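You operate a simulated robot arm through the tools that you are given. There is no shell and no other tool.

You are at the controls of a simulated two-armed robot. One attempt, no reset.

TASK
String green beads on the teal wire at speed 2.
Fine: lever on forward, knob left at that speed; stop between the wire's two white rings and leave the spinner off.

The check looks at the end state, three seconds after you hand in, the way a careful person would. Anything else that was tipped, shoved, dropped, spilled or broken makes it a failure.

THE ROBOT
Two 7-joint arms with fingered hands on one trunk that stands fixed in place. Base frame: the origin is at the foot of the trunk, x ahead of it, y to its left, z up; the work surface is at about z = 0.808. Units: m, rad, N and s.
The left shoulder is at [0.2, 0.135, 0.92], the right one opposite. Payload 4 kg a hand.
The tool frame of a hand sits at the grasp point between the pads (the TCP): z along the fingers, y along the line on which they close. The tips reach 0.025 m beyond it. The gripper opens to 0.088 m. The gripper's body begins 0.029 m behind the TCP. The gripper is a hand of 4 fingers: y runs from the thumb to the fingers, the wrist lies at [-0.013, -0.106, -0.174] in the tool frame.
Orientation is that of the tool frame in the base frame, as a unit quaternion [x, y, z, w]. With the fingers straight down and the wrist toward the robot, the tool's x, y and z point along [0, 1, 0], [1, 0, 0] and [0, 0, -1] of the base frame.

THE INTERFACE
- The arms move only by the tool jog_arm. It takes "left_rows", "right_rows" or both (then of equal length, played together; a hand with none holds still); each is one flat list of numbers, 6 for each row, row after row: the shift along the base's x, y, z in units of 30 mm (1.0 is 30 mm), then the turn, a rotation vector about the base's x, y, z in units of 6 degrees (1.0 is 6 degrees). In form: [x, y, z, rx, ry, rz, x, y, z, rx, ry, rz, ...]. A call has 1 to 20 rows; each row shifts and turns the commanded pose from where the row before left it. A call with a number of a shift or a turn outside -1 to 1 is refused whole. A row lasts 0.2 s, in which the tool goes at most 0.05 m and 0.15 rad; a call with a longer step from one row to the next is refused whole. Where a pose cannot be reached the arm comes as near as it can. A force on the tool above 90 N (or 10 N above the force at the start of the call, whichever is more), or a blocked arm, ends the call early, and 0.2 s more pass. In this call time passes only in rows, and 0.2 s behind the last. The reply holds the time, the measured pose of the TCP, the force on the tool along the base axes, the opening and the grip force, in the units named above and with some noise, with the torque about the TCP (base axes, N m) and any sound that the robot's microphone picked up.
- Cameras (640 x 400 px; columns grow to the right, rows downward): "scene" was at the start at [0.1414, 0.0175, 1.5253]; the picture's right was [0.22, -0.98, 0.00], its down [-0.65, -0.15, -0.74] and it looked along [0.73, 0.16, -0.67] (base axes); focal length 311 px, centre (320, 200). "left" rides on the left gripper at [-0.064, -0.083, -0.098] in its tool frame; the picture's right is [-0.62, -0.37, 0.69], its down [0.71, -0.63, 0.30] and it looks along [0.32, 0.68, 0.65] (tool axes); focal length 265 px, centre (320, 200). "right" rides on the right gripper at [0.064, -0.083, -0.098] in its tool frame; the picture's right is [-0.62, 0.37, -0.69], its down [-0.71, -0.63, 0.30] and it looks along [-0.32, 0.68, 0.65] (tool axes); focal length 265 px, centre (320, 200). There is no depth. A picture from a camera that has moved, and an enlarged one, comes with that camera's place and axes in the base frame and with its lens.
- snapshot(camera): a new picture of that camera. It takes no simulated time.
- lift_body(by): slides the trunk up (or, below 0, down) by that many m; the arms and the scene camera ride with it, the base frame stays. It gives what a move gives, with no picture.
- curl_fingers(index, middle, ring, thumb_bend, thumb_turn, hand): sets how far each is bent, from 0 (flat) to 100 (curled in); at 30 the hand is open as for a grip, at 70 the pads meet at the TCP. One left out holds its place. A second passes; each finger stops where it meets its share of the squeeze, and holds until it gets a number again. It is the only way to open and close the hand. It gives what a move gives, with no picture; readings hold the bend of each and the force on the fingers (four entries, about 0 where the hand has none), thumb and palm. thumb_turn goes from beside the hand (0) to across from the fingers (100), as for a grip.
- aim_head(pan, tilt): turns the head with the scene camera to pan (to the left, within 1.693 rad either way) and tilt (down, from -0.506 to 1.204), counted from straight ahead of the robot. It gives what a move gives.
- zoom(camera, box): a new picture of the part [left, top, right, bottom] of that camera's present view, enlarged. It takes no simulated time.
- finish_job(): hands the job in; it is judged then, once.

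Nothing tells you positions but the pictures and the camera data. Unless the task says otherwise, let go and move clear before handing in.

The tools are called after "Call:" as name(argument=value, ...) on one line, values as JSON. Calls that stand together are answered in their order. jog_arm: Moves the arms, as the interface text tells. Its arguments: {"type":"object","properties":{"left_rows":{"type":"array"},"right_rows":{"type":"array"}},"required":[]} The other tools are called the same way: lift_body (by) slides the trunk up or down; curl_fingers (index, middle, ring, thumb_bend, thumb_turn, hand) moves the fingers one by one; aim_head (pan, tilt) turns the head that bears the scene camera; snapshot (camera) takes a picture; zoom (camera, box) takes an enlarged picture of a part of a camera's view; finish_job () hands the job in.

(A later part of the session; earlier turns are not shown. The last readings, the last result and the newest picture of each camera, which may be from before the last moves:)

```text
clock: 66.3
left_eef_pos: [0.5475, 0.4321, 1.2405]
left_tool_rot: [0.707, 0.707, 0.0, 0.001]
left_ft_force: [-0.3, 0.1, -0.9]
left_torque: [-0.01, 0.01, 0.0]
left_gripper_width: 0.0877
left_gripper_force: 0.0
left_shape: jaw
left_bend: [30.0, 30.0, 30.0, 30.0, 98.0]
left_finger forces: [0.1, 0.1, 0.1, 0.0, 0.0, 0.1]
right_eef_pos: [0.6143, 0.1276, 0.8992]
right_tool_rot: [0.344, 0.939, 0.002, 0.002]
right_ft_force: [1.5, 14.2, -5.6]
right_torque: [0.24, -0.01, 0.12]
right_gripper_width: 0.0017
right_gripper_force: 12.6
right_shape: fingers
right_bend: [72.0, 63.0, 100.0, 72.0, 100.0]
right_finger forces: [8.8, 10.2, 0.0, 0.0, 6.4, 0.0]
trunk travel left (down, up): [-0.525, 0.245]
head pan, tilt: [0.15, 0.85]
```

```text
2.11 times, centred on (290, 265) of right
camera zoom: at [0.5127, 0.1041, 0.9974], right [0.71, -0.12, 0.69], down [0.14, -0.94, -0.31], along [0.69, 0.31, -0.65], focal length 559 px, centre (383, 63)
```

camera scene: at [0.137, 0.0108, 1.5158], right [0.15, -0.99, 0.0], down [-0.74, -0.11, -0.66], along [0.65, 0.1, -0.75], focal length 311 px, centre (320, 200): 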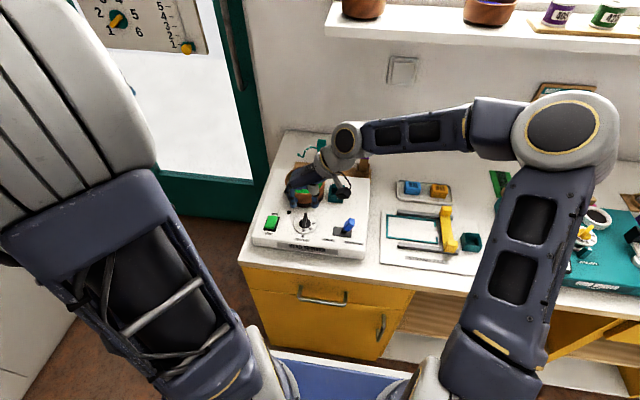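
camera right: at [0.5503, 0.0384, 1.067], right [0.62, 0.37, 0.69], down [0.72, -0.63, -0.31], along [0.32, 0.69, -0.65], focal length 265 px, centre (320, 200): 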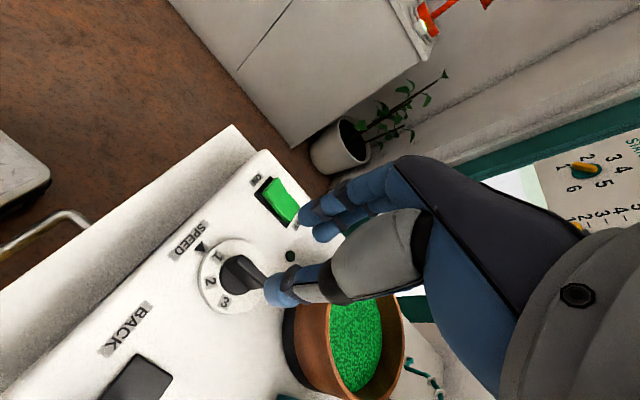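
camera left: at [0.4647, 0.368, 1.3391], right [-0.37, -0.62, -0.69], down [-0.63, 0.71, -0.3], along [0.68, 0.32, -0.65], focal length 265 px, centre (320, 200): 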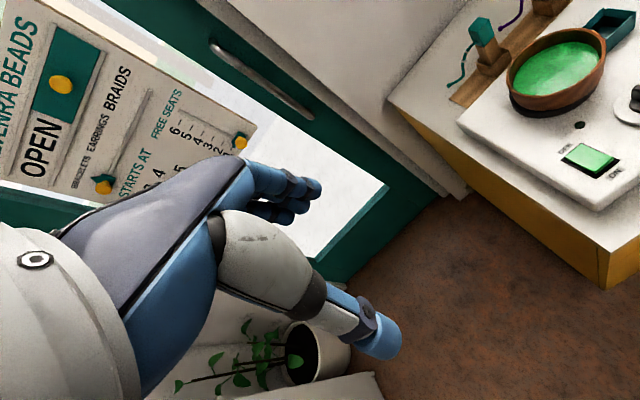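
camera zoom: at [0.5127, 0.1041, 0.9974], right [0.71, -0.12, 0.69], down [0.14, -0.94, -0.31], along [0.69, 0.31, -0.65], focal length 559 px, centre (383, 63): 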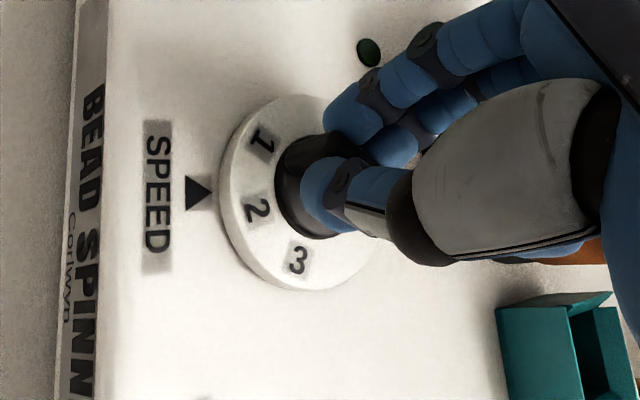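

Number 2 is getting close to the triangle. About 15–20° more is needed.

Call:
jog_arm(right_rows=[0.02, 0.05, 0, 0, 0, -0.7, 0.02, 0, 0, 0, 0, -0.7, 0, 0, 0, 0, 0, -0.6])

Call:
zoom(camera="right", box=[180, 170, 400, 360])

Call:
zoom(camera="scene", box=[275, 180, 345, 240])

```text
clock: 67.1
left_eef_pos: [0.5475, 0.4316, 1.2399]
left_tool_rot: [0.707, 0.707, 0.0, 0.001]
left_ft_force: [-0.1, 0.8, 0.0]
left_torque: [0.0, -0.05, 0.03]
left_gripper_width: 0.0877
left_gripper_force: 0.1
left_shape: jaw
left_bend: [30.0, 30.0, 30.0, 30.0, 98.0]
left_finger forces: [0.1, 0.1, 0.1, 0.0, 0.0, 0.0]
right_eef_pos: [0.617, 0.128, 0.8985]
right_tool_rot: [0.44, 0.898, 0.002, 0.0]
right_ft_force: [3.3, 14.4, -1.7]
right_torque: [0.26, -0.06, 0.1]
right_gripper_width: 0.002
right_gripper_force: 12.5
right_shape: fingers
right_bend: [72.0, 63.0, 100.0, 72.0, 100.0]
right_finger forces: [9.1, 8.8, 0.1, 0.0, 6.8, 0.1]
trunk travel left (down, up): [-0.525, 0.245]
head pan, tilt: [0.15, 0.85]
```

```text
2.11 times, centred on (290, 265) of right
camera zoom: at [0.5115, 0.1274, 0.9969], right [0.67, -0.27, 0.69], down [-0.06, -0.95, -0.31], along [0.74, 0.16, -0.65], focal length 559 px, centre (383, 63)
```

zoom: 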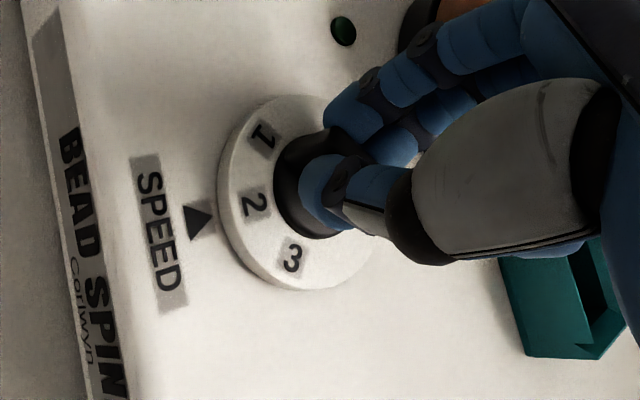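

```text
6.67 times, centred on (310, 210) of scene
camera zoom: at [0.1373, 0.0112, 1.5158], right [0.15, -0.99, 0.0], down [-0.74, -0.11, -0.66], along [0.65, 0.1, -0.75], focal length 2075 px, centre (387, 133)
```

zoom: 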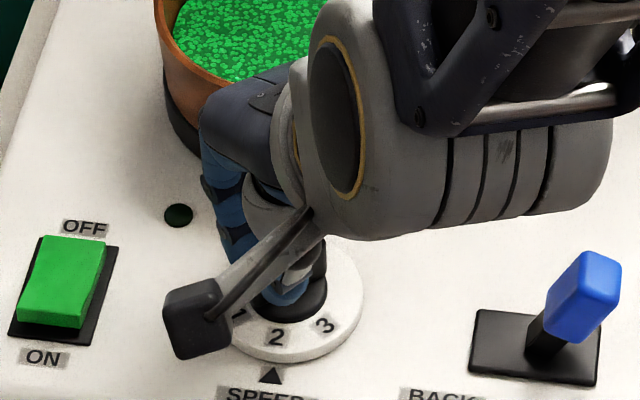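

"2" now sits essentially where "1" was, above the triangle. I'll add about 2° and release the knob gently.

Call:
jog_arm(right_rows=[0, 0, 0, 0, 0, -0.4])

Call:
curl_fingers(hand="right", index=62, middle=60, thumb_bend=62)

Call:
zoom(camera="scene", box=[275, 180, 345, 240])

Call:
zoom(camera="right", box=[180, 170, 400, 360])

```text
clock: 67.5
left_eef_pos: [0.5473, 0.4322, 1.2395]
left_tool_rot: [0.707, 0.707, -0.001, 0.0]
left_ft_force: [0.0, 0.0, 0.6]
left_torque: [0.02, 0.02, 0.01]
left_gripper_width: 0.0879
left_gripper_force: 0.0
left_shape: jaw
left_bend: [30.0, 30.0, 30.0, 30.0, 98.0]
left_finger forces: [0.0, 0.1, 0.0, 0.0, 0.0, 0.1]
right_eef_pos: [0.6165, 0.1279, 0.898]
right_tool_rot: [0.459, 0.888, 0.001, 0.001]
right_ft_force: [4.6, 12.1, -1.3]
right_torque: [0.24, -0.11, 0.12]
right_gripper_width: 0.0018
right_gripper_force: 12.7
right_shape: fingers
right_bend: [72.0, 63.0, 100.0, 72.0, 100.0]
right_finger forces: [8.6, 9.5, 0.1, 0.0, 7.2, 0.1]
trunk travel left (down, up): [-0.525, 0.245]
head pan, tilt: [0.15, 0.85]
```

```text
clock: 68.5
left_eef_pos: [0.5468, 0.4321, 1.2406]
left_tool_rot: [0.707, 0.707, 0.0, -0.001]
left_ft_force: [0.5, 0.1, -0.3]
left_torque: [-0.01, 0.0, 0.0]
left_gripper_width: 0.0877
left_gripper_force: 0.1
left_shape: jaw
left_bend: [30.0, 30.0, 30.0, 30.0, 98.0]
left_finger forces: [0.0, 0.1, 0.0, 0.0, 0.1, 0.1]
right_eef_pos: [0.6154, 0.1276, 0.899]
right_tool_rot: [0.458, 0.889, 0.002, 0.001]
right_ft_force: [-0.6, -0.6, -0.8]
right_torque: [0.0, -0.02, 0.01]
right_gripper_width: 0.0153
right_gripper_force: 0.1
right_shape: fingers
right_bend: [62.0, 60.0, 100.0, 62.0, 100.0]
right_finger forces: [0.1, 0.0, 0.1, 0.1, 0.1, 0.0]
trunk travel left (down, up): [-0.525, 0.245]
head pan, tilt: [0.15, 0.85]
```

```text
6.67 times, centred on (310, 210) of scene
camera zoom: at [0.1371, 0.0108, 1.5158], right [0.15, -0.99, 0.0], down [-0.74, -0.11, -0.66], along [0.65, 0.1, -0.75], focal length 2075 px, centre (387, 133)
```

zoom: 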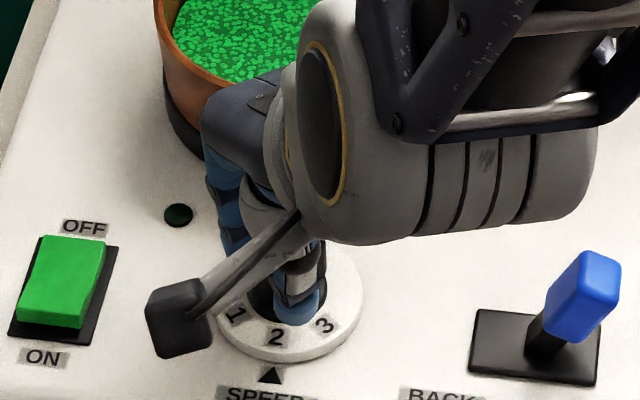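

```text
2.11 times, centred on (290, 265) of right
camera zoom: at [0.511, 0.1319, 0.9968], right [0.66, -0.29, 0.69], down [-0.1, -0.95, -0.31], along [0.75, 0.13, -0.65], focal length 559 px, centre (383, 63)
```

zoom: 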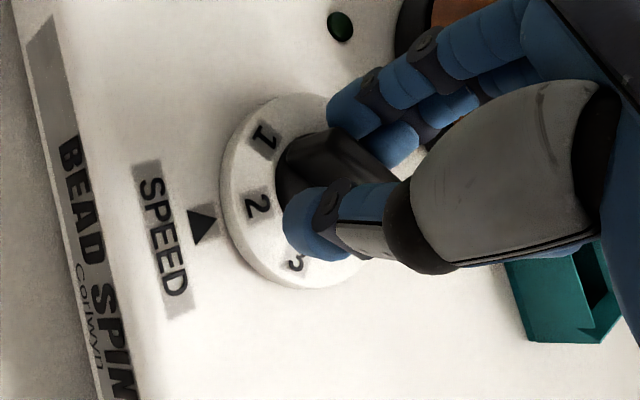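

The dial holds with 2 exactly where 1 had been. I'll open a bit more, lift straight up, and move the right hand clear.

Call:
curl_fingers(hand="right", index=55, middle=55, thumb_bend=55)

Call:
jog_arm(right_rows=[0, 0, 0.4, 0, 0, 0, 0, 0, 0.6, 0, 0, 0, 0, 0, 0.9, 0, 0, 0, 0, 0, 1, 0, 0, 0, 0, -0.6, 0.6, 0, 0, 0, 0, -1, 0.3, 0, 0, 0, 0, -1, 0.3, 0, 0, 0, 0, -1, 0, 0, 0, 0, 0, -1, 0, 0, 0, 0, 0, -1, 0, 0, 0, 0, 0, -1, 0, 0, 0, 0, 0, -1, 0, 0, 0, 0])

Call:
snapshot(camera="scene")

Call:
zoom(camera="scene", box=[240, 130, 380, 260])

```text
clock: 69.5
left_eef_pos: [0.548, 0.4312, 1.2405]
left_tool_rot: [0.707, 0.708, 0.0, 0.001]
left_ft_force: [0.5, -0.2, 0.1]
left_torque: [-0.03, 0.03, 0.02]
left_gripper_width: 0.0878
left_gripper_force: 0.1
left_shape: jaw
left_bend: [30.0, 30.0, 30.0, 30.0, 98.0]
left_finger forces: [0.0, 0.0, 0.0, 0.0, 0.0, 0.1]
right_eef_pos: [0.6157, 0.1283, 0.8989]
right_tool_rot: [0.458, 0.889, 0.001, 0.001]
right_ft_force: [0.1, -0.2, -0.3]
right_torque: [-0.02, 0.0, -0.01]
right_gripper_width: 0.03
right_gripper_force: 0.2
right_shape: fingers
right_bend: [55.0, 55.0, 100.0, 55.0, 100.0]
right_finger forces: [0.0, 0.1, 0.0, 0.0, 0.0, 0.0]
trunk travel left (down, up): [-0.525, 0.245]
head pan, tilt: [0.15, 0.85]
```

```text
clock: 72.1
left_eef_pos: [0.5467, 0.4322, 1.2404]
left_tool_rot: [0.707, 0.707, -0.001, 0.0]
left_ft_force: [0.0, 0.0, 0.1]
left_torque: [-0.01, 0.03, -0.01]
left_gripper_width: 0.0876
left_gripper_force: 0.0
left_shape: jaw
left_bend: [30.0, 30.0, 30.0, 30.0, 98.0]
left_finger forces: [0.0, 0.1, 0.0, 0.0, 0.1, 0.0]
right_eef_pos: [0.6135, -0.1011, 1.0202]
right_tool_rot: [0.458, 0.889, 0.003, 0.001]
right_ft_force: [0.5, 0.5, 0.2]
right_torque: [0.01, 0.0, -0.03]
right_gripper_width: 0.0302
right_gripper_force: 0.1
right_shape: fingers
right_bend: [55.0, 55.0, 100.0, 55.0, 100.0]
right_finger forces: [0.0, 0.1, 0.0, 0.0, 0.0, 0.0]
trunk travel left (down, up): [-0.525, 0.245]
head pan, tilt: [0.15, 0.85]
```

```text
taken
camera scene: at [0.1372, 0.0111, 1.5158], right [0.15, -0.99, 0.0], down [-0.74, -0.11, -0.66], along [0.65, 0.1, -0.75], focal length 311 px, centre (320, 200)
```

scene: 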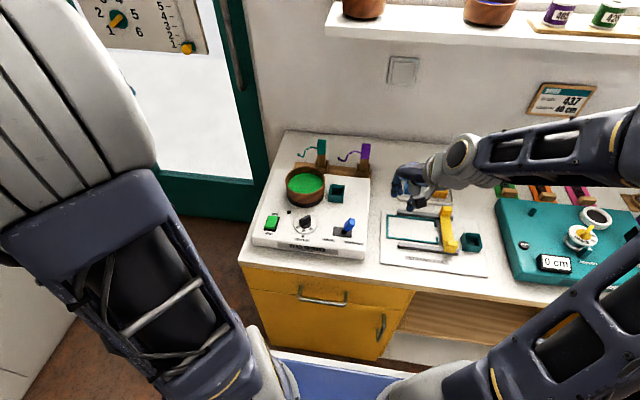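

```text
3.08 times, centred on (310, 195) of scene
camera zoom: at [0.1372, 0.0111, 1.5158], right [0.15, -0.99, 0.0], down [-0.74, -0.11, -0.66], along [0.65, 0.1, -0.75], focal length 958 px, centre (351, 215)
```

zoom: 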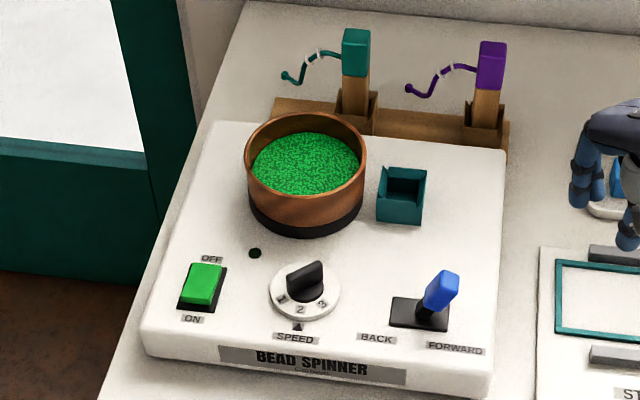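

All three settings are in place: bowl seated, lever FORWARD, dial at 2. Now the teal wire with the left hand; I'll zoom on the rack from both views to locate its handle.

Call:
zoom(camera="left", box=[430, 0, 560, 110])

Call:
zoom(camera="scene", box=[290, 130, 380, 180])

Call:
zoom(camera="scene", box=[310, 170, 360, 210])

Call:
snapshot(camera="right")

```text
3.64 times, centred on (495, 55) of left
camera zoom: at [0.4647, 0.3684, 1.339], right [-0.37, -0.62, -0.69], down [-0.63, 0.71, -0.3], along [0.68, 0.32, -0.65], focal length 965 px, centre (-316, 727)
```

zoom: 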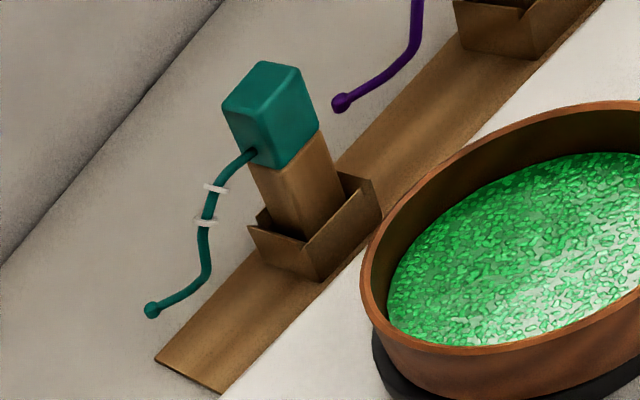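

```text
7.11 times, centred on (335, 155) of scene
camera zoom: at [0.1372, 0.0111, 1.5158], right [0.15, -0.99, 0.0], down [-0.74, -0.11, -0.66], along [0.65, 0.1, -0.75], focal length 2213 px, centre (213, 520)
```

zoom: 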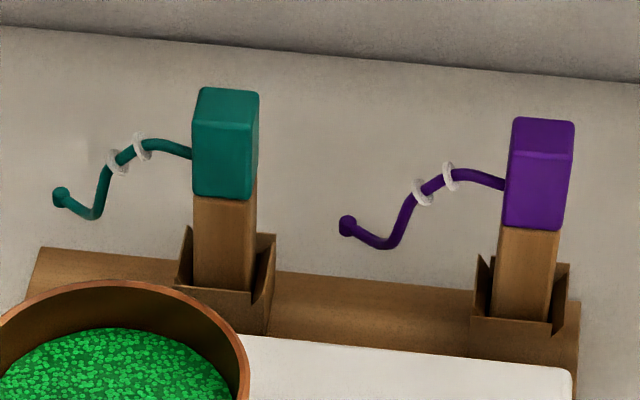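

```text
10.00 times, centred on (335, 190) of scene
camera zoom: at [0.1372, 0.0111, 1.5158], right [0.15, -0.99, 0.0], down [-0.74, -0.11, -0.66], along [0.65, 0.1, -0.75], focal length 3113 px, centre (170, 300)
```

zoom: 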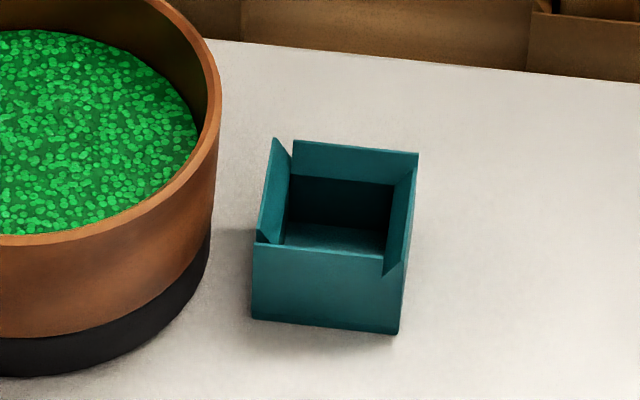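

```text
taken
camera right: at [0.5093, -0.0974, 1.1188], right [0.66, -0.29, 0.69], down [-0.1, -0.95, -0.31], along [0.75, 0.13, -0.65], focal length 265 px, centre (320, 200)
```

right: 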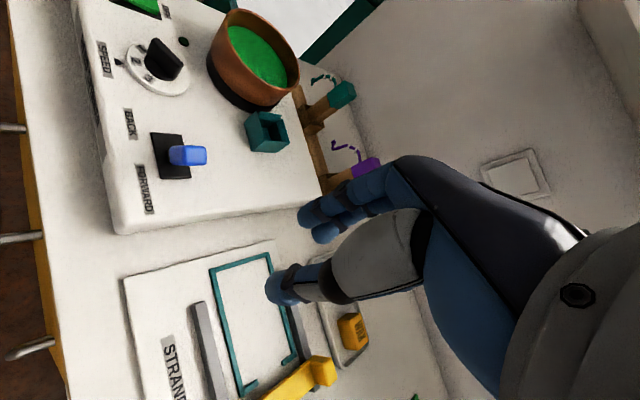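

The teal cap is at about [0.885, 0.118], z 0.883–0.9245. Its wire leaves to the left with rings near y 0.156 and 0.167, and its end dips to [0.915, 0.201, 0.84]. I'll bring the left hand above the cap with fingers part open, and move the right hand further clear.

Call:
curl_fingers(hand="left", index=45, middle=45, ring=20, thumb_bend=45, thumb_turn=100)

Call:
jog_arm(right_rows=[0, -0.4, 0.3, 0, 0, 0, 0, -0.4, 0.3, 0, 0, 0, 0, -0.4, 0.3, 0, 0, 0, 0, -0.4, 0.3, 0, 0, 0, 0, -0.4, 0.2, 0, 0, 0, 0, -0.4, 0.2, 0, 0, 0, 0, -0.4, 0.2, 0, 0, 0, 0, -0.4, 0.2, 0, 0, 0, 0, -0.4, 0, 0, 0, 0, 0, -0.4, 0, 0, 0, 0, 0, 0, 0, 0, 0, 0, 0, 0, 0, 0, 0, 0, 0, 0, 0, 0, 0, 0, 0, 0, 0, 0, 0, 0], left_rows=[0.8, -0.75, -0.3, 0, 0, 0, 0.8, -0.75, -0.5, 0, 0, 0, 0.8, -0.75, -0.5, 0, 0, 0, 0.8, -0.75, -0.5, 0, 0, 0, 0.8, -0.75, -0.5, 0, 0, 0, 0.8, -0.75, -0.5, 0, 0, 0, 0.8, -0.75, -0.5, 0, 0, 0, 0.8, -0.75, -0.5, 0, 0, 0, 0.8, -0.75, -0.5, 0, 0, 0, 0.8, -0.75, -0.5, 0, 0, 0, 0.8, -0.75, -0.5, 0, 0, 0, 0.8, -0.75, -0.5, 0, 0, 0, 0.8, -0.75, -0.5, 0, 0, 0, 0.8, -0.75, -0.3, 0, 0, 0])

Call:
snapshot(camera="scene")

Call:
snapshot(camera="left")

```text
clock: 73.1
left_eef_pos: [0.548, 0.4306, 1.2403]
left_tool_rot: [0.707, 0.707, -0.001, 0.0]
left_ft_force: [0.3, 0.4, -0.5]
left_torque: [-0.01, 0.03, 0.01]
left_gripper_width: 0.0532
left_gripper_force: 0.0
left_shape: fingers
left_bend: [45.0, 45.0, 20.0, 45.0, 99.0]
left_finger forces: [0.1, 0.1, 0.0, 0.1, 0.0, 0.0]
right_eef_pos: [0.6143, -0.1022, 1.0211]
right_tool_rot: [0.458, 0.889, 0.002, 0.002]
right_ft_force: [0.1, -1.2, 0.7]
right_torque: [0.01, -0.01, 0.02]
right_gripper_width: 0.0301
right_gripper_force: 0.0
right_shape: fingers
right_bend: [55.0, 55.0, 100.0, 55.0, 100.0]
right_finger forces: [0.0, 0.0, 0.1, 0.0, 0.0, 0.1]
trunk travel left (down, up): [-0.525, 0.245]
head pan, tilt: [0.15, 0.85]
```

```text
clock: 76.1
left_eef_pos: [0.8858, 0.1178, 1.0408]
left_tool_rot: [0.707, 0.707, 0.0, 0.0]
left_ft_force: [0.2, -0.3, 0.0]
left_torque: [-0.01, 0.02, 0.01]
left_gripper_width: 0.053
left_gripper_force: 0.0
left_shape: fingers
left_bend: [45.0, 45.0, 20.0, 45.0, 99.0]
left_finger forces: [0.0, 0.1, 0.0, 0.0, 0.0, 0.0]
right_eef_pos: [0.6167, -0.2205, 1.0814]
right_tool_rot: [0.459, 0.888, 0.002, 0.001]
right_ft_force: [0.3, 0.1, 0.1]
right_torque: [0.03, -0.03, 0.02]
right_gripper_width: 0.0299
right_gripper_force: 0.1
right_shape: fingers
right_bend: [55.0, 55.0, 100.0, 55.0, 100.0]
right_finger forces: [0.0, 0.1, 0.0, 0.0, 0.0, 0.1]
trunk travel left (down, up): [-0.525, 0.245]
head pan, tilt: [0.15, 0.85]
```

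```text
taken
camera scene: at [0.1369, 0.011, 1.5159], right [0.15, -0.99, 0.0], down [-0.74, -0.11, -0.66], along [0.65, 0.1, -0.75], focal length 311 px, centre (320, 200)
```

scene: 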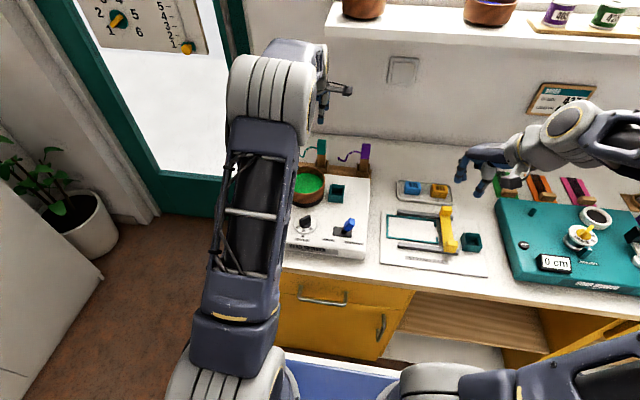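

```text
taken
camera left: at [0.8034, 0.0538, 1.1407], right [-0.37, -0.62, -0.69], down [-0.63, 0.71, -0.3], along [0.68, 0.33, -0.65], focal length 265 px, centre (320, 200)
```

left: 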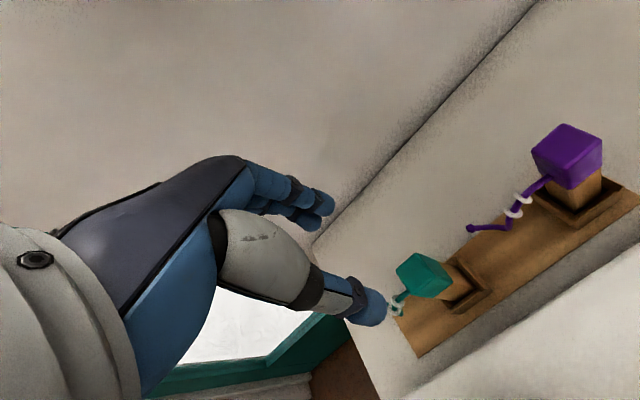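

The left hand is above the teal cap as planned. I'll descend to just above the cap and check alignment.

Call:
jog_arm(left_rows=[-0.03, -0.02, -0.75, 0, 0, 0, 0, 0, -0.75, 0, 0, 0, 0, 0, -0.75, 0, 0, 0, 0, 0, -0.6, 0, 0, 0])

Call:
snapshot(camera="left")

Call:
zoom(camera="scene", box=[280, 100, 380, 180])

Call:
snapshot(camera="right")

```text
clock: 77.1
left_eef_pos: [0.8811, 0.1175, 0.9567]
left_tool_rot: [0.707, 0.707, 0.0, 0.0]
left_ft_force: [-0.7, -0.1, -0.1]
left_torque: [-0.04, -0.04, 0.0]
left_gripper_width: 0.053
left_gripper_force: 0.2
left_shape: fingers
left_bend: [45.0, 45.0, 20.0, 45.0, 99.0]
left_finger forces: [0.0, 0.0, 0.0, 0.0, 0.0, 0.1]
right_eef_pos: [0.6162, -0.2217, 1.0821]
right_tool_rot: [0.459, 0.889, 0.001, 0.001]
right_ft_force: [0.3, -0.5, 0.1]
right_torque: [-0.01, -0.02, 0.0]
right_gripper_width: 0.0302
right_gripper_force: 0.2
right_shape: fingers
right_bend: [55.0, 55.0, 100.0, 55.0, 100.0]
right_finger forces: [0.1, 0.0, 0.0, 0.1, 0.0, 0.0]
trunk travel left (down, up): [-0.525, 0.245]
head pan, tilt: [0.15, 0.85]
```

```text
taken
camera left: at [0.7989, 0.0526, 1.0568], right [-0.37, -0.62, -0.69], down [-0.63, 0.71, -0.3], along [0.68, 0.32, -0.65], focal length 265 px, centre (320, 200)
```

left: 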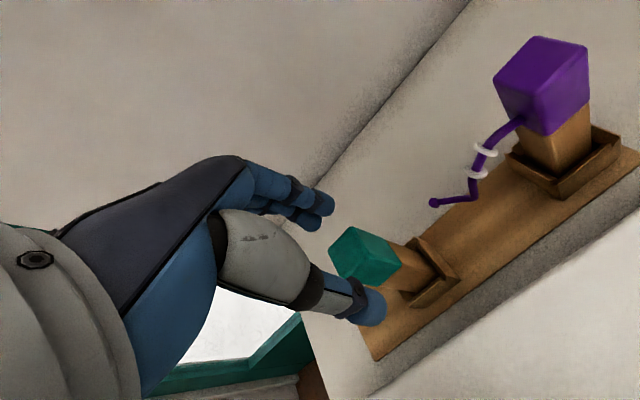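

```text
5.00 times, centred on (330, 140) of scene
camera zoom: at [0.1371, 0.0108, 1.5158], right [0.15, -0.99, 0.0], down [-0.74, -0.11, -0.66], along [0.65, 0.1, -0.75], focal length 1556 px, centre (270, 500)
```

zoom: 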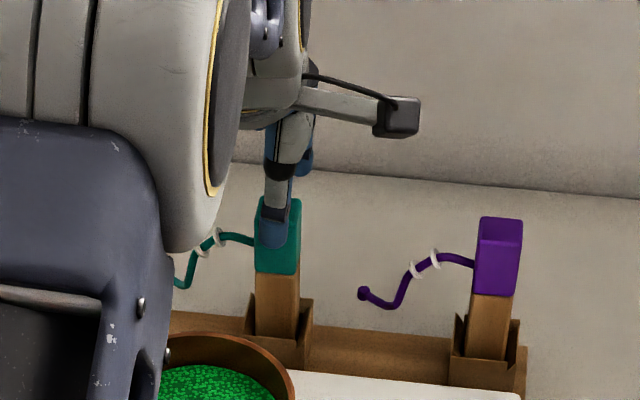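

```text
taken
camera right: at [0.5125, -0.2173, 1.18], right [0.66, -0.29, 0.69], down [-0.1, -0.95, -0.31], along [0.75, 0.13, -0.65], focal length 265 px, centre (320, 200)
```

right: 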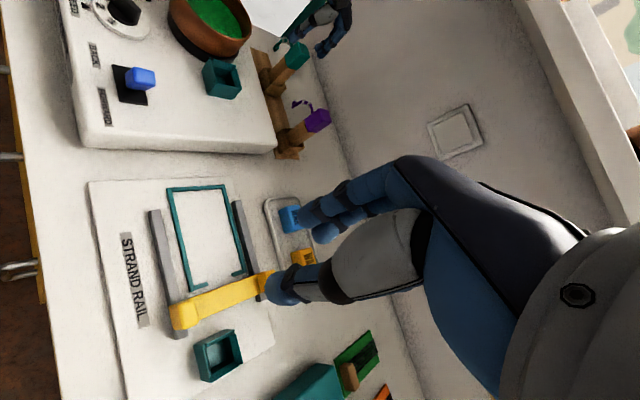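

Side and scene views show the thumb centred in front of the cap. I'll nudge 3 mm forward and descend to grasp height.

Call:
zoom(camera="right", box=[240, 0, 380, 90])

Call:
jog_arm(left_rows=[0.1, 0.02, -0.5, 0, 0, 0, 0, 0, -0.5, 0, 0, 0, 0, 0, -0.5, 0, 0, 0, 0, 0, -0.1, 0, 0, 0])

Call:
zoom(camera="left", box=[220, 150, 460, 380])

Call:
zoom(camera="scene", box=[280, 100, 380, 180])

Call:
zoom(camera="right", box=[240, 0, 380, 90])

```text
4.44 times, centred on (310, 45) of right
camera zoom: at [0.5125, -0.2173, 1.18], right [0.66, -0.29, 0.69], down [-0.1, -0.95, -0.31], along [0.75, 0.13, -0.65], focal length 1180 px, centre (364, 889)
```

zoom: 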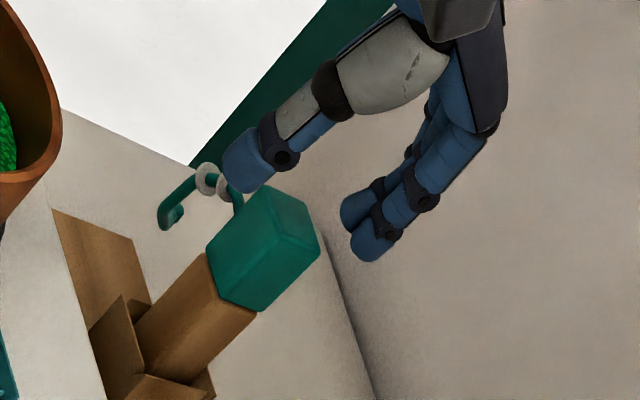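

```text
clock: 78.1
left_eef_pos: [0.883, 0.1174, 0.9066]
left_tool_rot: [0.707, 0.708, 0.001, 0.0]
left_ft_force: [0.0, 0.3, 0.3]
left_torque: [0.01, 0.0, 0.06]
left_gripper_width: 0.053
left_gripper_force: 0.0
left_shape: fingers
left_bend: [45.0, 45.0, 20.0, 45.0, 99.0]
left_finger forces: [0.0, 0.1, 0.1, 0.0, 0.1, 0.1]
right_eef_pos: [0.6174, -0.2216, 1.0818]
right_tool_rot: [0.459, 0.889, 0.002, 0.002]
right_ft_force: [0.8, 0.8, -1.2]
right_torque: [0.02, 0.01, 0.01]
right_gripper_width: 0.0299
right_gripper_force: 0.1
right_shape: fingers
right_bend: [55.0, 55.0, 100.0, 55.0, 100.0]
right_finger forces: [0.0, 0.0, 0.1, 0.0, 0.1, 0.1]
trunk travel left (down, up): [-0.525, 0.245]
head pan, tilt: [0.15, 0.85]
```

```text
1.74 times, centred on (340, 265) of left
camera zoom: at [0.801, 0.0543, 1.0058], right [-0.37, -0.62, -0.69], down [-0.63, 0.71, -0.3], along [0.68, 0.32, -0.65], focal length 462 px, centre (285, 87)
```

zoom: 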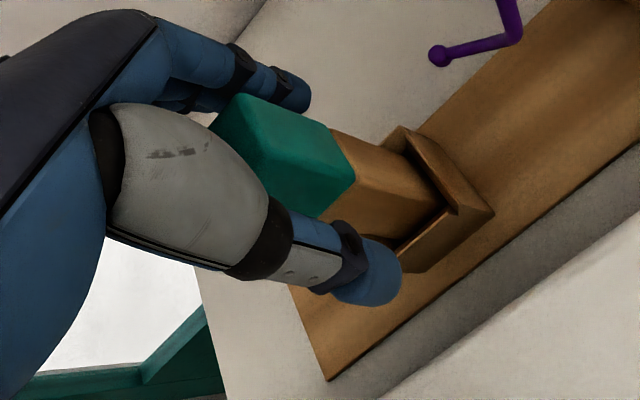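

```text
5.00 times, centred on (330, 140) of scene
camera zoom: at [0.1371, 0.0108, 1.5158], right [0.15, -0.99, 0.0], down [-0.74, -0.11, -0.66], along [0.65, 0.1, -0.75], focal length 1556 px, centre (270, 500)
```

zoom: 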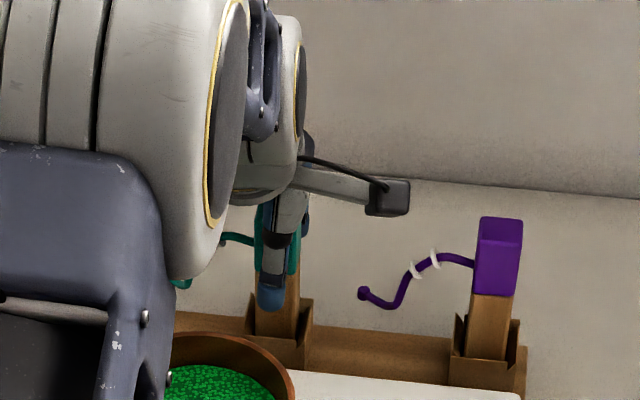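

```text
4.44 times, centred on (310, 45) of right
camera zoom: at [0.5126, -0.2172, 1.1799], right [0.66, -0.29, 0.69], down [-0.1, -0.95, -0.31], along [0.75, 0.13, -0.65], focal length 1180 px, centre (364, 889)
```

zoom: 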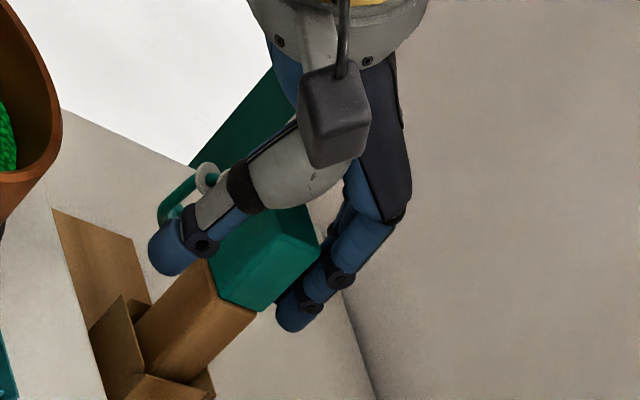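

The fingers and thumb straddle the cap, clear of the wire. I'll close in steps.

Call:
curl_fingers(hand="left", index=56, middle=56, thumb_bend=56)

Call:
curl_fingers(hand="left", index=60, middle=60, thumb_bend=60)

Call:
zoom(camera="right", box=[240, 0, 380, 90])

Call:
zoom(camera="left", box=[220, 150, 460, 380])

```text
clock: 79.1
left_eef_pos: [0.8847, 0.1183, 0.9062]
left_tool_rot: [0.707, 0.707, 0.0, 0.0]
left_ft_force: [-0.3, 1.0, 0.1]
left_torque: [-0.04, 0.03, -0.01]
left_gripper_width: 0.0289
left_gripper_force: 0.2
left_shape: fingers
left_bend: [56.0, 56.0, 20.0, 56.0, 100.0]
left_finger forces: [0.1, 0.1, 0.0, 0.0, 0.0, 0.1]
right_eef_pos: [0.6172, -0.2197, 1.0804]
right_tool_rot: [0.459, 0.888, 0.001, 0.001]
right_ft_force: [0.1, 0.4, -0.5]
right_torque: [0.0, 0.0, -0.03]
right_gripper_width: 0.0302
right_gripper_force: 0.1
right_shape: fingers
right_bend: [55.0, 55.0, 100.0, 55.0, 100.0]
right_finger forces: [0.0, 0.0, 0.0, 0.0, 0.0, 0.1]
trunk travel left (down, up): [-0.525, 0.245]
head pan, tilt: [0.15, 0.85]
```

```text
clock: 80.1
left_eef_pos: [0.8845, 0.119, 0.9076]
left_tool_rot: [0.708, 0.707, 0.0, 0.0]
left_ft_force: [0.3, 0.7, -1.2]
left_torque: [0.02, 0.01, -0.03]
left_gripper_width: 0.0231
left_gripper_force: 1.6
left_shape: fingers
left_bend: [59.0, 59.0, 20.0, 58.0, 100.0]
left_finger forces: [0.7, 0.6, 0.0, 0.0, 1.1, 0.0]
right_eef_pos: [0.6184, -0.2217, 1.0815]
right_tool_rot: [0.458, 0.889, 0.002, 0.0]
right_ft_force: [-0.2, -0.1, -0.1]
right_torque: [0.02, -0.02, 0.0]
right_gripper_width: 0.0302
right_gripper_force: 0.1
right_shape: fingers
right_bend: [55.0, 55.0, 100.0, 55.0, 100.0]
right_finger forces: [0.0, 0.1, 0.0, 0.0, 0.1, 0.0]
trunk travel left (down, up): [-0.525, 0.245]
head pan, tilt: [0.15, 0.85]
```

```text
4.44 times, centred on (310, 45) of right
camera zoom: at [0.5126, -0.2172, 1.1799], right [0.66, -0.29, 0.69], down [-0.1, -0.95, -0.31], along [0.75, 0.13, -0.65], focal length 1180 px, centre (364, 889)
```

zoom: 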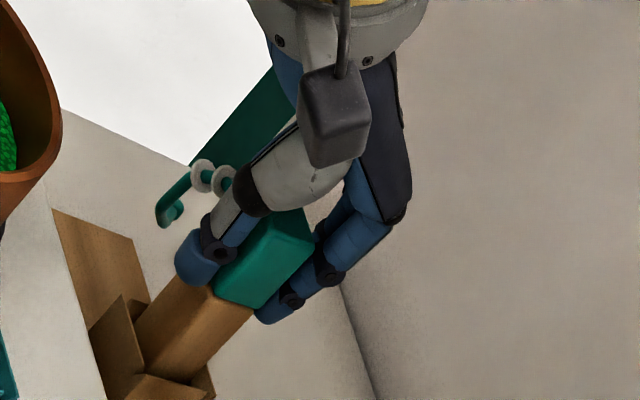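

```text
1.74 times, centred on (340, 265) of left
camera zoom: at [0.8009, 0.0542, 1.0059], right [-0.37, -0.62, -0.69], down [-0.63, 0.71, -0.3], along [0.68, 0.32, -0.65], focal length 462 px, centre (285, 87)
```

zoom: 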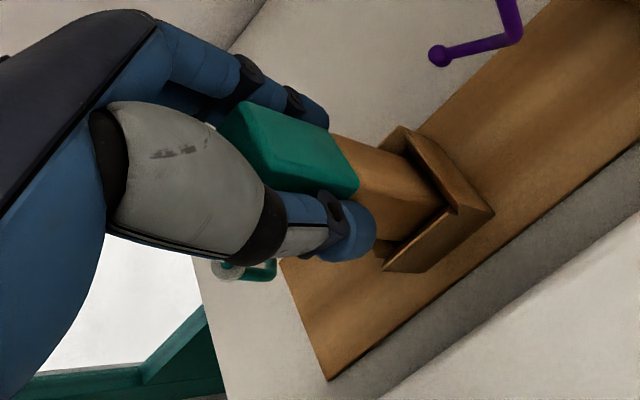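

All three pads touch the cap evenly. I'll tighten for a firm hold.

Call:
curl_fingers(hand="left", index=65, middle=65, thumb_bend=68)

Call:
jog_arm(left_rows=[0, 0, 0.3, 0, 0, 0, 0, 0, 0.4, 0, 0, 0, 0, 0, 0.5, 0, 0, 0])

Call:
zoom(camera="right", box=[240, 0, 380, 90])

Call:
zoom(camera="left", box=[220, 150, 460, 380])

Call:
zoom(camera="scene", box=[280, 100, 380, 180])

```text
clock: 81.1
left_eef_pos: [0.8833, 0.1184, 0.9064]
left_tool_rot: [0.707, 0.707, 0.0, -0.001]
left_ft_force: [0.6, -0.2, 0.2]
left_torque: [0.01, -0.01, 0.0]
left_gripper_width: 0.0208
left_gripper_force: 6.0
left_shape: fingers
left_bend: [61.0, 61.0, 20.0, 60.0, 100.0]
left_finger forces: [3.2, 3.1, 0.0, 0.0, 6.1, 0.0]
right_eef_pos: [0.617, -0.2212, 1.0821]
right_tool_rot: [0.459, 0.888, 0.001, 0.001]
right_ft_force: [-0.3, -0.8, -0.4]
right_torque: [0.0, -0.01, 0.0]
right_gripper_width: 0.0302
right_gripper_force: 0.0
right_shape: fingers
right_bend: [55.0, 55.0, 100.0, 55.0, 100.0]
right_finger forces: [0.0, 0.0, 0.0, 0.0, 0.0, 0.0]
trunk travel left (down, up): [-0.525, 0.245]
head pan, tilt: [0.15, 0.85]
```

```text
clock: 81.9
left_eef_pos: [0.8854, 0.1188, 0.9443]
left_tool_rot: [0.707, 0.708, 0.0, 0.0]
left_ft_force: [0.2, 0.0, -0.9]
left_torque: [0.02, 0.0, -0.02]
left_gripper_width: 0.0206
left_gripper_force: 6.1
left_shape: fingers
left_bend: [61.0, 61.0, 20.0, 60.0, 100.0]
left_finger forces: [3.2, 2.9, 0.1, 0.1, 6.1, 0.0]
right_eef_pos: [0.6174, -0.222, 1.0804]
right_tool_rot: [0.459, 0.889, 0.001, 0.0]
right_ft_force: [-0.5, 0.5, -0.3]
right_torque: [0.01, 0.05, -0.01]
right_gripper_width: 0.0298
right_gripper_force: 0.0
right_shape: fingers
right_bend: [55.0, 55.0, 100.0, 55.0, 100.0]
right_finger forces: [0.0, 0.0, 0.0, 0.0, 0.0, 0.1]
trunk travel left (down, up): [-0.525, 0.245]
head pan, tilt: [0.15, 0.85]
```

```text
4.44 times, centred on (310, 45) of right
camera zoom: at [0.5127, -0.2172, 1.1799], right [0.66, -0.29, 0.69], down [-0.1, -0.95, -0.31], along [0.75, 0.13, -0.65], focal length 1180 px, centre (364, 889)
```

zoom: 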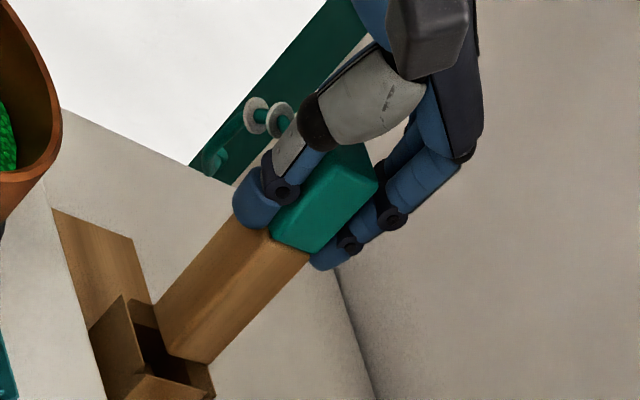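

```text
1.74 times, centred on (340, 265) of left
camera zoom: at [0.8022, 0.0541, 1.0428], right [-0.37, -0.62, -0.69], down [-0.63, 0.71, -0.3], along [0.68, 0.32, -0.65], focal length 462 px, centre (285, 87)
```

zoom: 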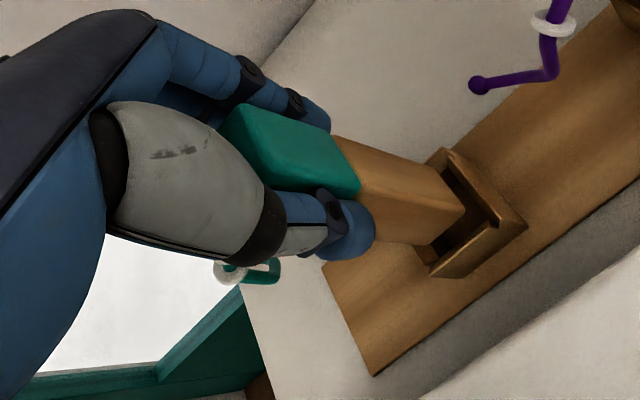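

```text
5.00 times, centred on (330, 140) of scene
camera zoom: at [0.1373, 0.0108, 1.5158], right [0.15, -0.99, 0.0], down [-0.74, -0.11, -0.66], along [0.65, 0.1, -0.75], focal length 1556 px, centre (270, 500)
```

zoom: 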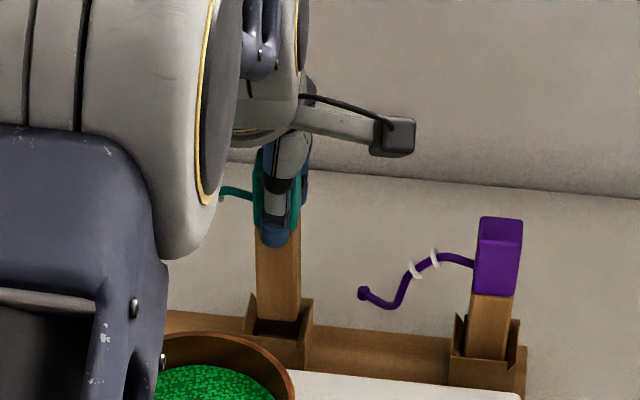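

The handle lifts cleanly out of the rack. I'll raise it to clear the bowl rim and carry it over the spinner's teal socket, near [0.730, 0.053].

Call:
jog_arm(left_rows=[0, 0, 0.5, 0, 0, 0, 0, 0, 0.5, 0, 0, 0, 0, 0, 0.5, 0, 0, 0, 0, 0, 0.5, 0, 0, 0, 0, 0, 0.5, 0, 0, 0, -0.4, -0.17, 0, 0, 0, 0, -0.6, -0.26, 0, 0, 0, 0, -0.7, -0.29, 0, 0, 0, 0, -0.7, -0.29, 0, 0, 0, 0, -0.7, -0.29, 0, 0, 0, 0, -0.7, -0.29, 0, 0, 0, 0, -0.7, -0.29, 0, 0, 0, 0, -0.7, -0.29, 0, 0, 0, 0])

Call:
snapshot(camera="scene")

Call:
snapshot(camera="left")

Call:
snapshot(camera="right")

```text
clock: 84.7
left_eef_pos: [0.7288, 0.0515, 1.0183]
left_tool_rot: [0.707, 0.707, 0.0, 0.0]
left_ft_force: [0.1, 0.3, -0.3]
left_torque: [0.0, 0.0, 0.01]
left_gripper_width: 0.0204
left_gripper_force: 6.0
left_shape: fingers
left_bend: [61.0, 61.0, 20.0, 60.0, 100.0]
left_finger forces: [3.1, 2.8, 0.0, 0.0, 6.0, 0.1]
right_eef_pos: [0.6169, -0.2209, 1.0812]
right_tool_rot: [0.458, 0.889, 0.001, 0.001]
right_ft_force: [0.0, -0.5, 0.1]
right_torque: [0.02, 0.0, 0.0]
right_gripper_width: 0.0297
right_gripper_force: 0.1
right_shape: fingers
right_bend: [55.0, 55.0, 100.0, 55.0, 100.0]
right_finger forces: [0.0, 0.0, 0.1, 0.0, 0.1, 0.0]
trunk travel left (down, up): [-0.525, 0.245]
head pan, tilt: [0.15, 0.85]
```

```text
taken
camera scene: at [0.1373, 0.0109, 1.5158], right [0.15, -0.99, 0.0], down [-0.74, -0.11, -0.66], along [0.65, 0.1, -0.75], focal length 311 px, centre (320, 200)
```

scene: 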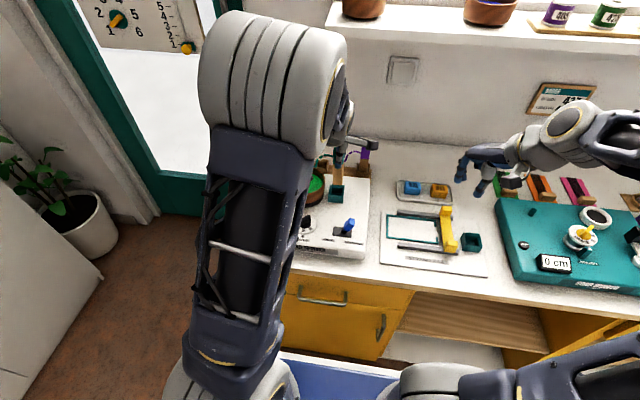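

```text
taken
camera left: at [0.6464, -0.0118, 1.1169], right [-0.37, -0.62, -0.69], down [-0.63, 0.71, -0.3], along [0.68, 0.32, -0.65], focal length 265 px, centre (320, 200)
```

left: 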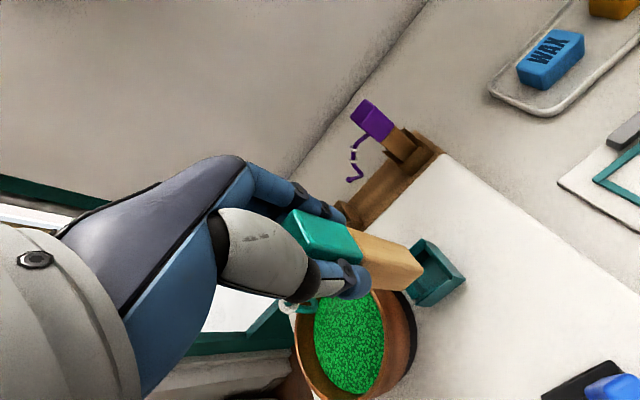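

```text
taken
camera right: at [0.5128, -0.2171, 1.1799], right [0.66, -0.29, 0.69], down [-0.1, -0.95, -0.31], along [0.75, 0.13, -0.65], focal length 265 px, centre (320, 200)
```

right: 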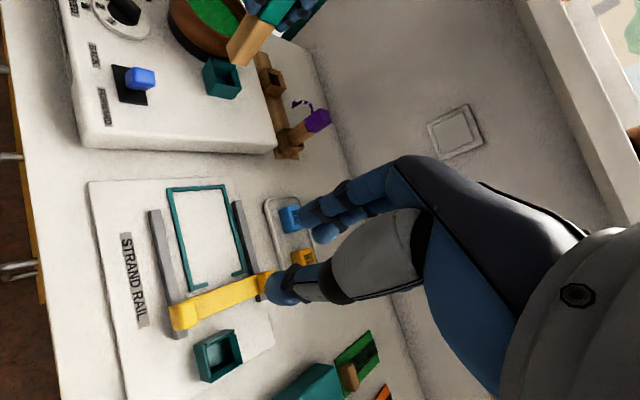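

The handle hovers near the socket. I'll zoom from three views to check its alignment before lowering.

Call:
zoom(camera="left", box=[270, 190, 490, 350])

Call:
zoom(camera="right", box=[160, 0, 340, 120])

Call:
zoom(camera="scene", box=[300, 130, 380, 220])

```text
2.50 times, centred on (380, 270) of left
camera zoom: at [0.6464, -0.0118, 1.1169], right [-0.37, -0.62, -0.69], down [-0.63, 0.71, -0.3], along [0.68, 0.32, -0.65], focal length 664 px, centre (170, 25)
```

zoom: 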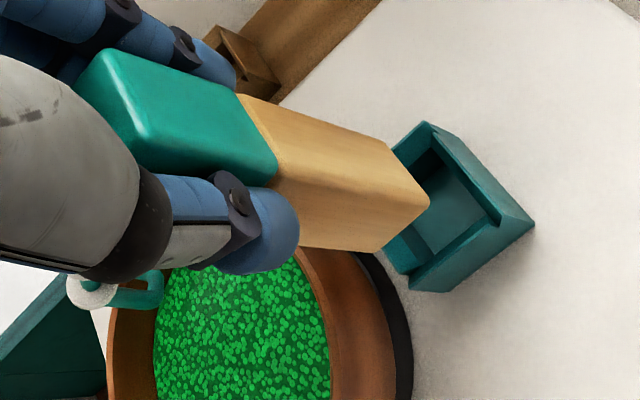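

```text
3.33 times, centred on (250, 60) of right
camera zoom: at [0.5128, -0.2171, 1.1799], right [0.66, -0.29, 0.69], down [-0.1, -0.95, -0.31], along [0.75, 0.13, -0.65], focal length 885 px, centre (553, 667)
```

zoom: 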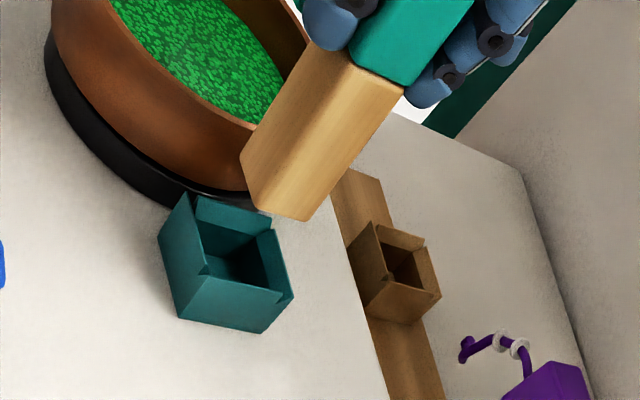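

```text
4.44 times, centred on (340, 175) of scene
camera zoom: at [0.1373, 0.0109, 1.5158], right [0.15, -0.99, 0.0], down [-0.74, -0.11, -0.66], along [0.65, 0.1, -0.75], focal length 1383 px, centre (231, 311)
```

zoom: 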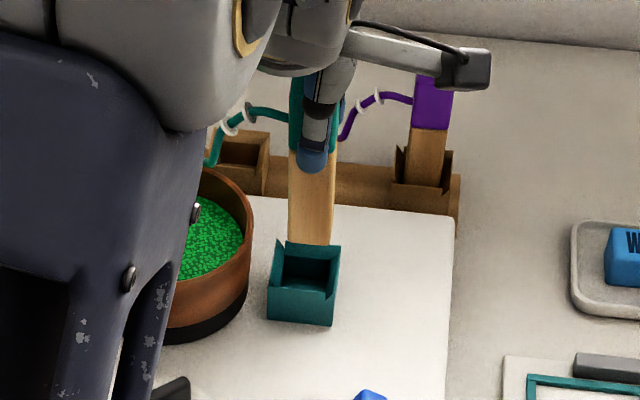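

Triangulating puts the handle's bottom near [0.726, 0.0505, 0.923] and the socket's mouth near [0.731, 0.0535, 0.884]. I'll shift 4.5 mm forward and 3 mm left, and lower 22 mm to just above the socket.

Call:
jog_arm(left_rows=[0.075, 0.05, -0.37, 0, 0, 0, 0.075, 0.05, -0.37, 0, 0, 0])

Call:
zoom(camera="left", box=[270, 190, 490, 350])

Call:
zoom(camera="right", box=[160, 0, 340, 120])

Call:
zoom(camera="scene", box=[310, 150, 370, 215])

```text
clock: 85.3
left_eef_pos: [0.7335, 0.0557, 0.9962]
left_tool_rot: [0.707, 0.707, 0.0, 0.0]
left_ft_force: [0.2, 0.5, -0.5]
left_torque: [-0.01, 0.0, 0.02]
left_gripper_width: 0.0207
left_gripper_force: 6.7
left_shape: fingers
left_bend: [61.0, 61.0, 20.0, 60.0, 100.0]
left_finger forces: [3.1, 2.7, 0.1, 0.1, 6.1, 0.0]
right_eef_pos: [0.617, -0.2212, 1.0826]
right_tool_rot: [0.458, 0.889, 0.002, 0.0]
right_ft_force: [-0.6, 0.1, 0.2]
right_torque: [-0.03, -0.04, 0.0]
right_gripper_width: 0.0301
right_gripper_force: 0.1
right_shape: fingers
right_bend: [55.0, 55.0, 100.0, 55.0, 100.0]
right_finger forces: [0.1, 0.0, 0.0, 0.1, 0.1, 0.1]
trunk travel left (down, up): [-0.525, 0.245]
head pan, tilt: [0.15, 0.85]
```

```text
2.50 times, centred on (380, 270) of left
camera zoom: at [0.6503, -0.0086, 1.0958], right [-0.37, -0.62, -0.69], down [-0.63, 0.71, -0.3], along [0.68, 0.32, -0.65], focal length 664 px, centre (170, 25)
```

zoom: 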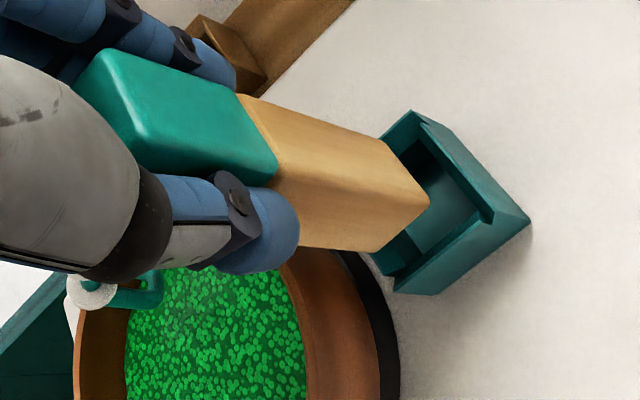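

```text
3.33 times, centred on (250, 60) of right
camera zoom: at [0.5125, -0.2172, 1.18], right [0.66, -0.29, 0.69], down [-0.1, -0.95, -0.31], along [0.75, 0.13, -0.65], focal length 885 px, centre (553, 667)
```

zoom: 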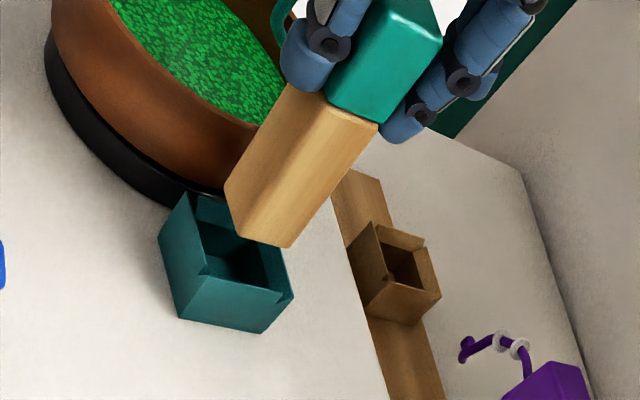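

```text
6.15 times, centred on (340, 182) of scene
camera zoom: at [0.1371, 0.0108, 1.5158], right [0.15, -0.99, 0.0], down [-0.74, -0.11, -0.66], along [0.65, 0.1, -0.75], focal length 1915 px, centre (197, 308)
```

zoom: 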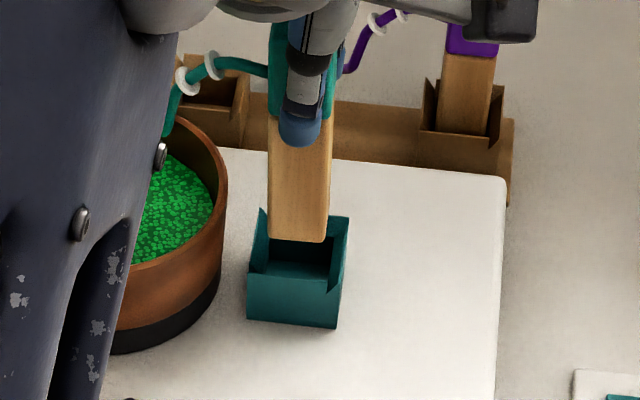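

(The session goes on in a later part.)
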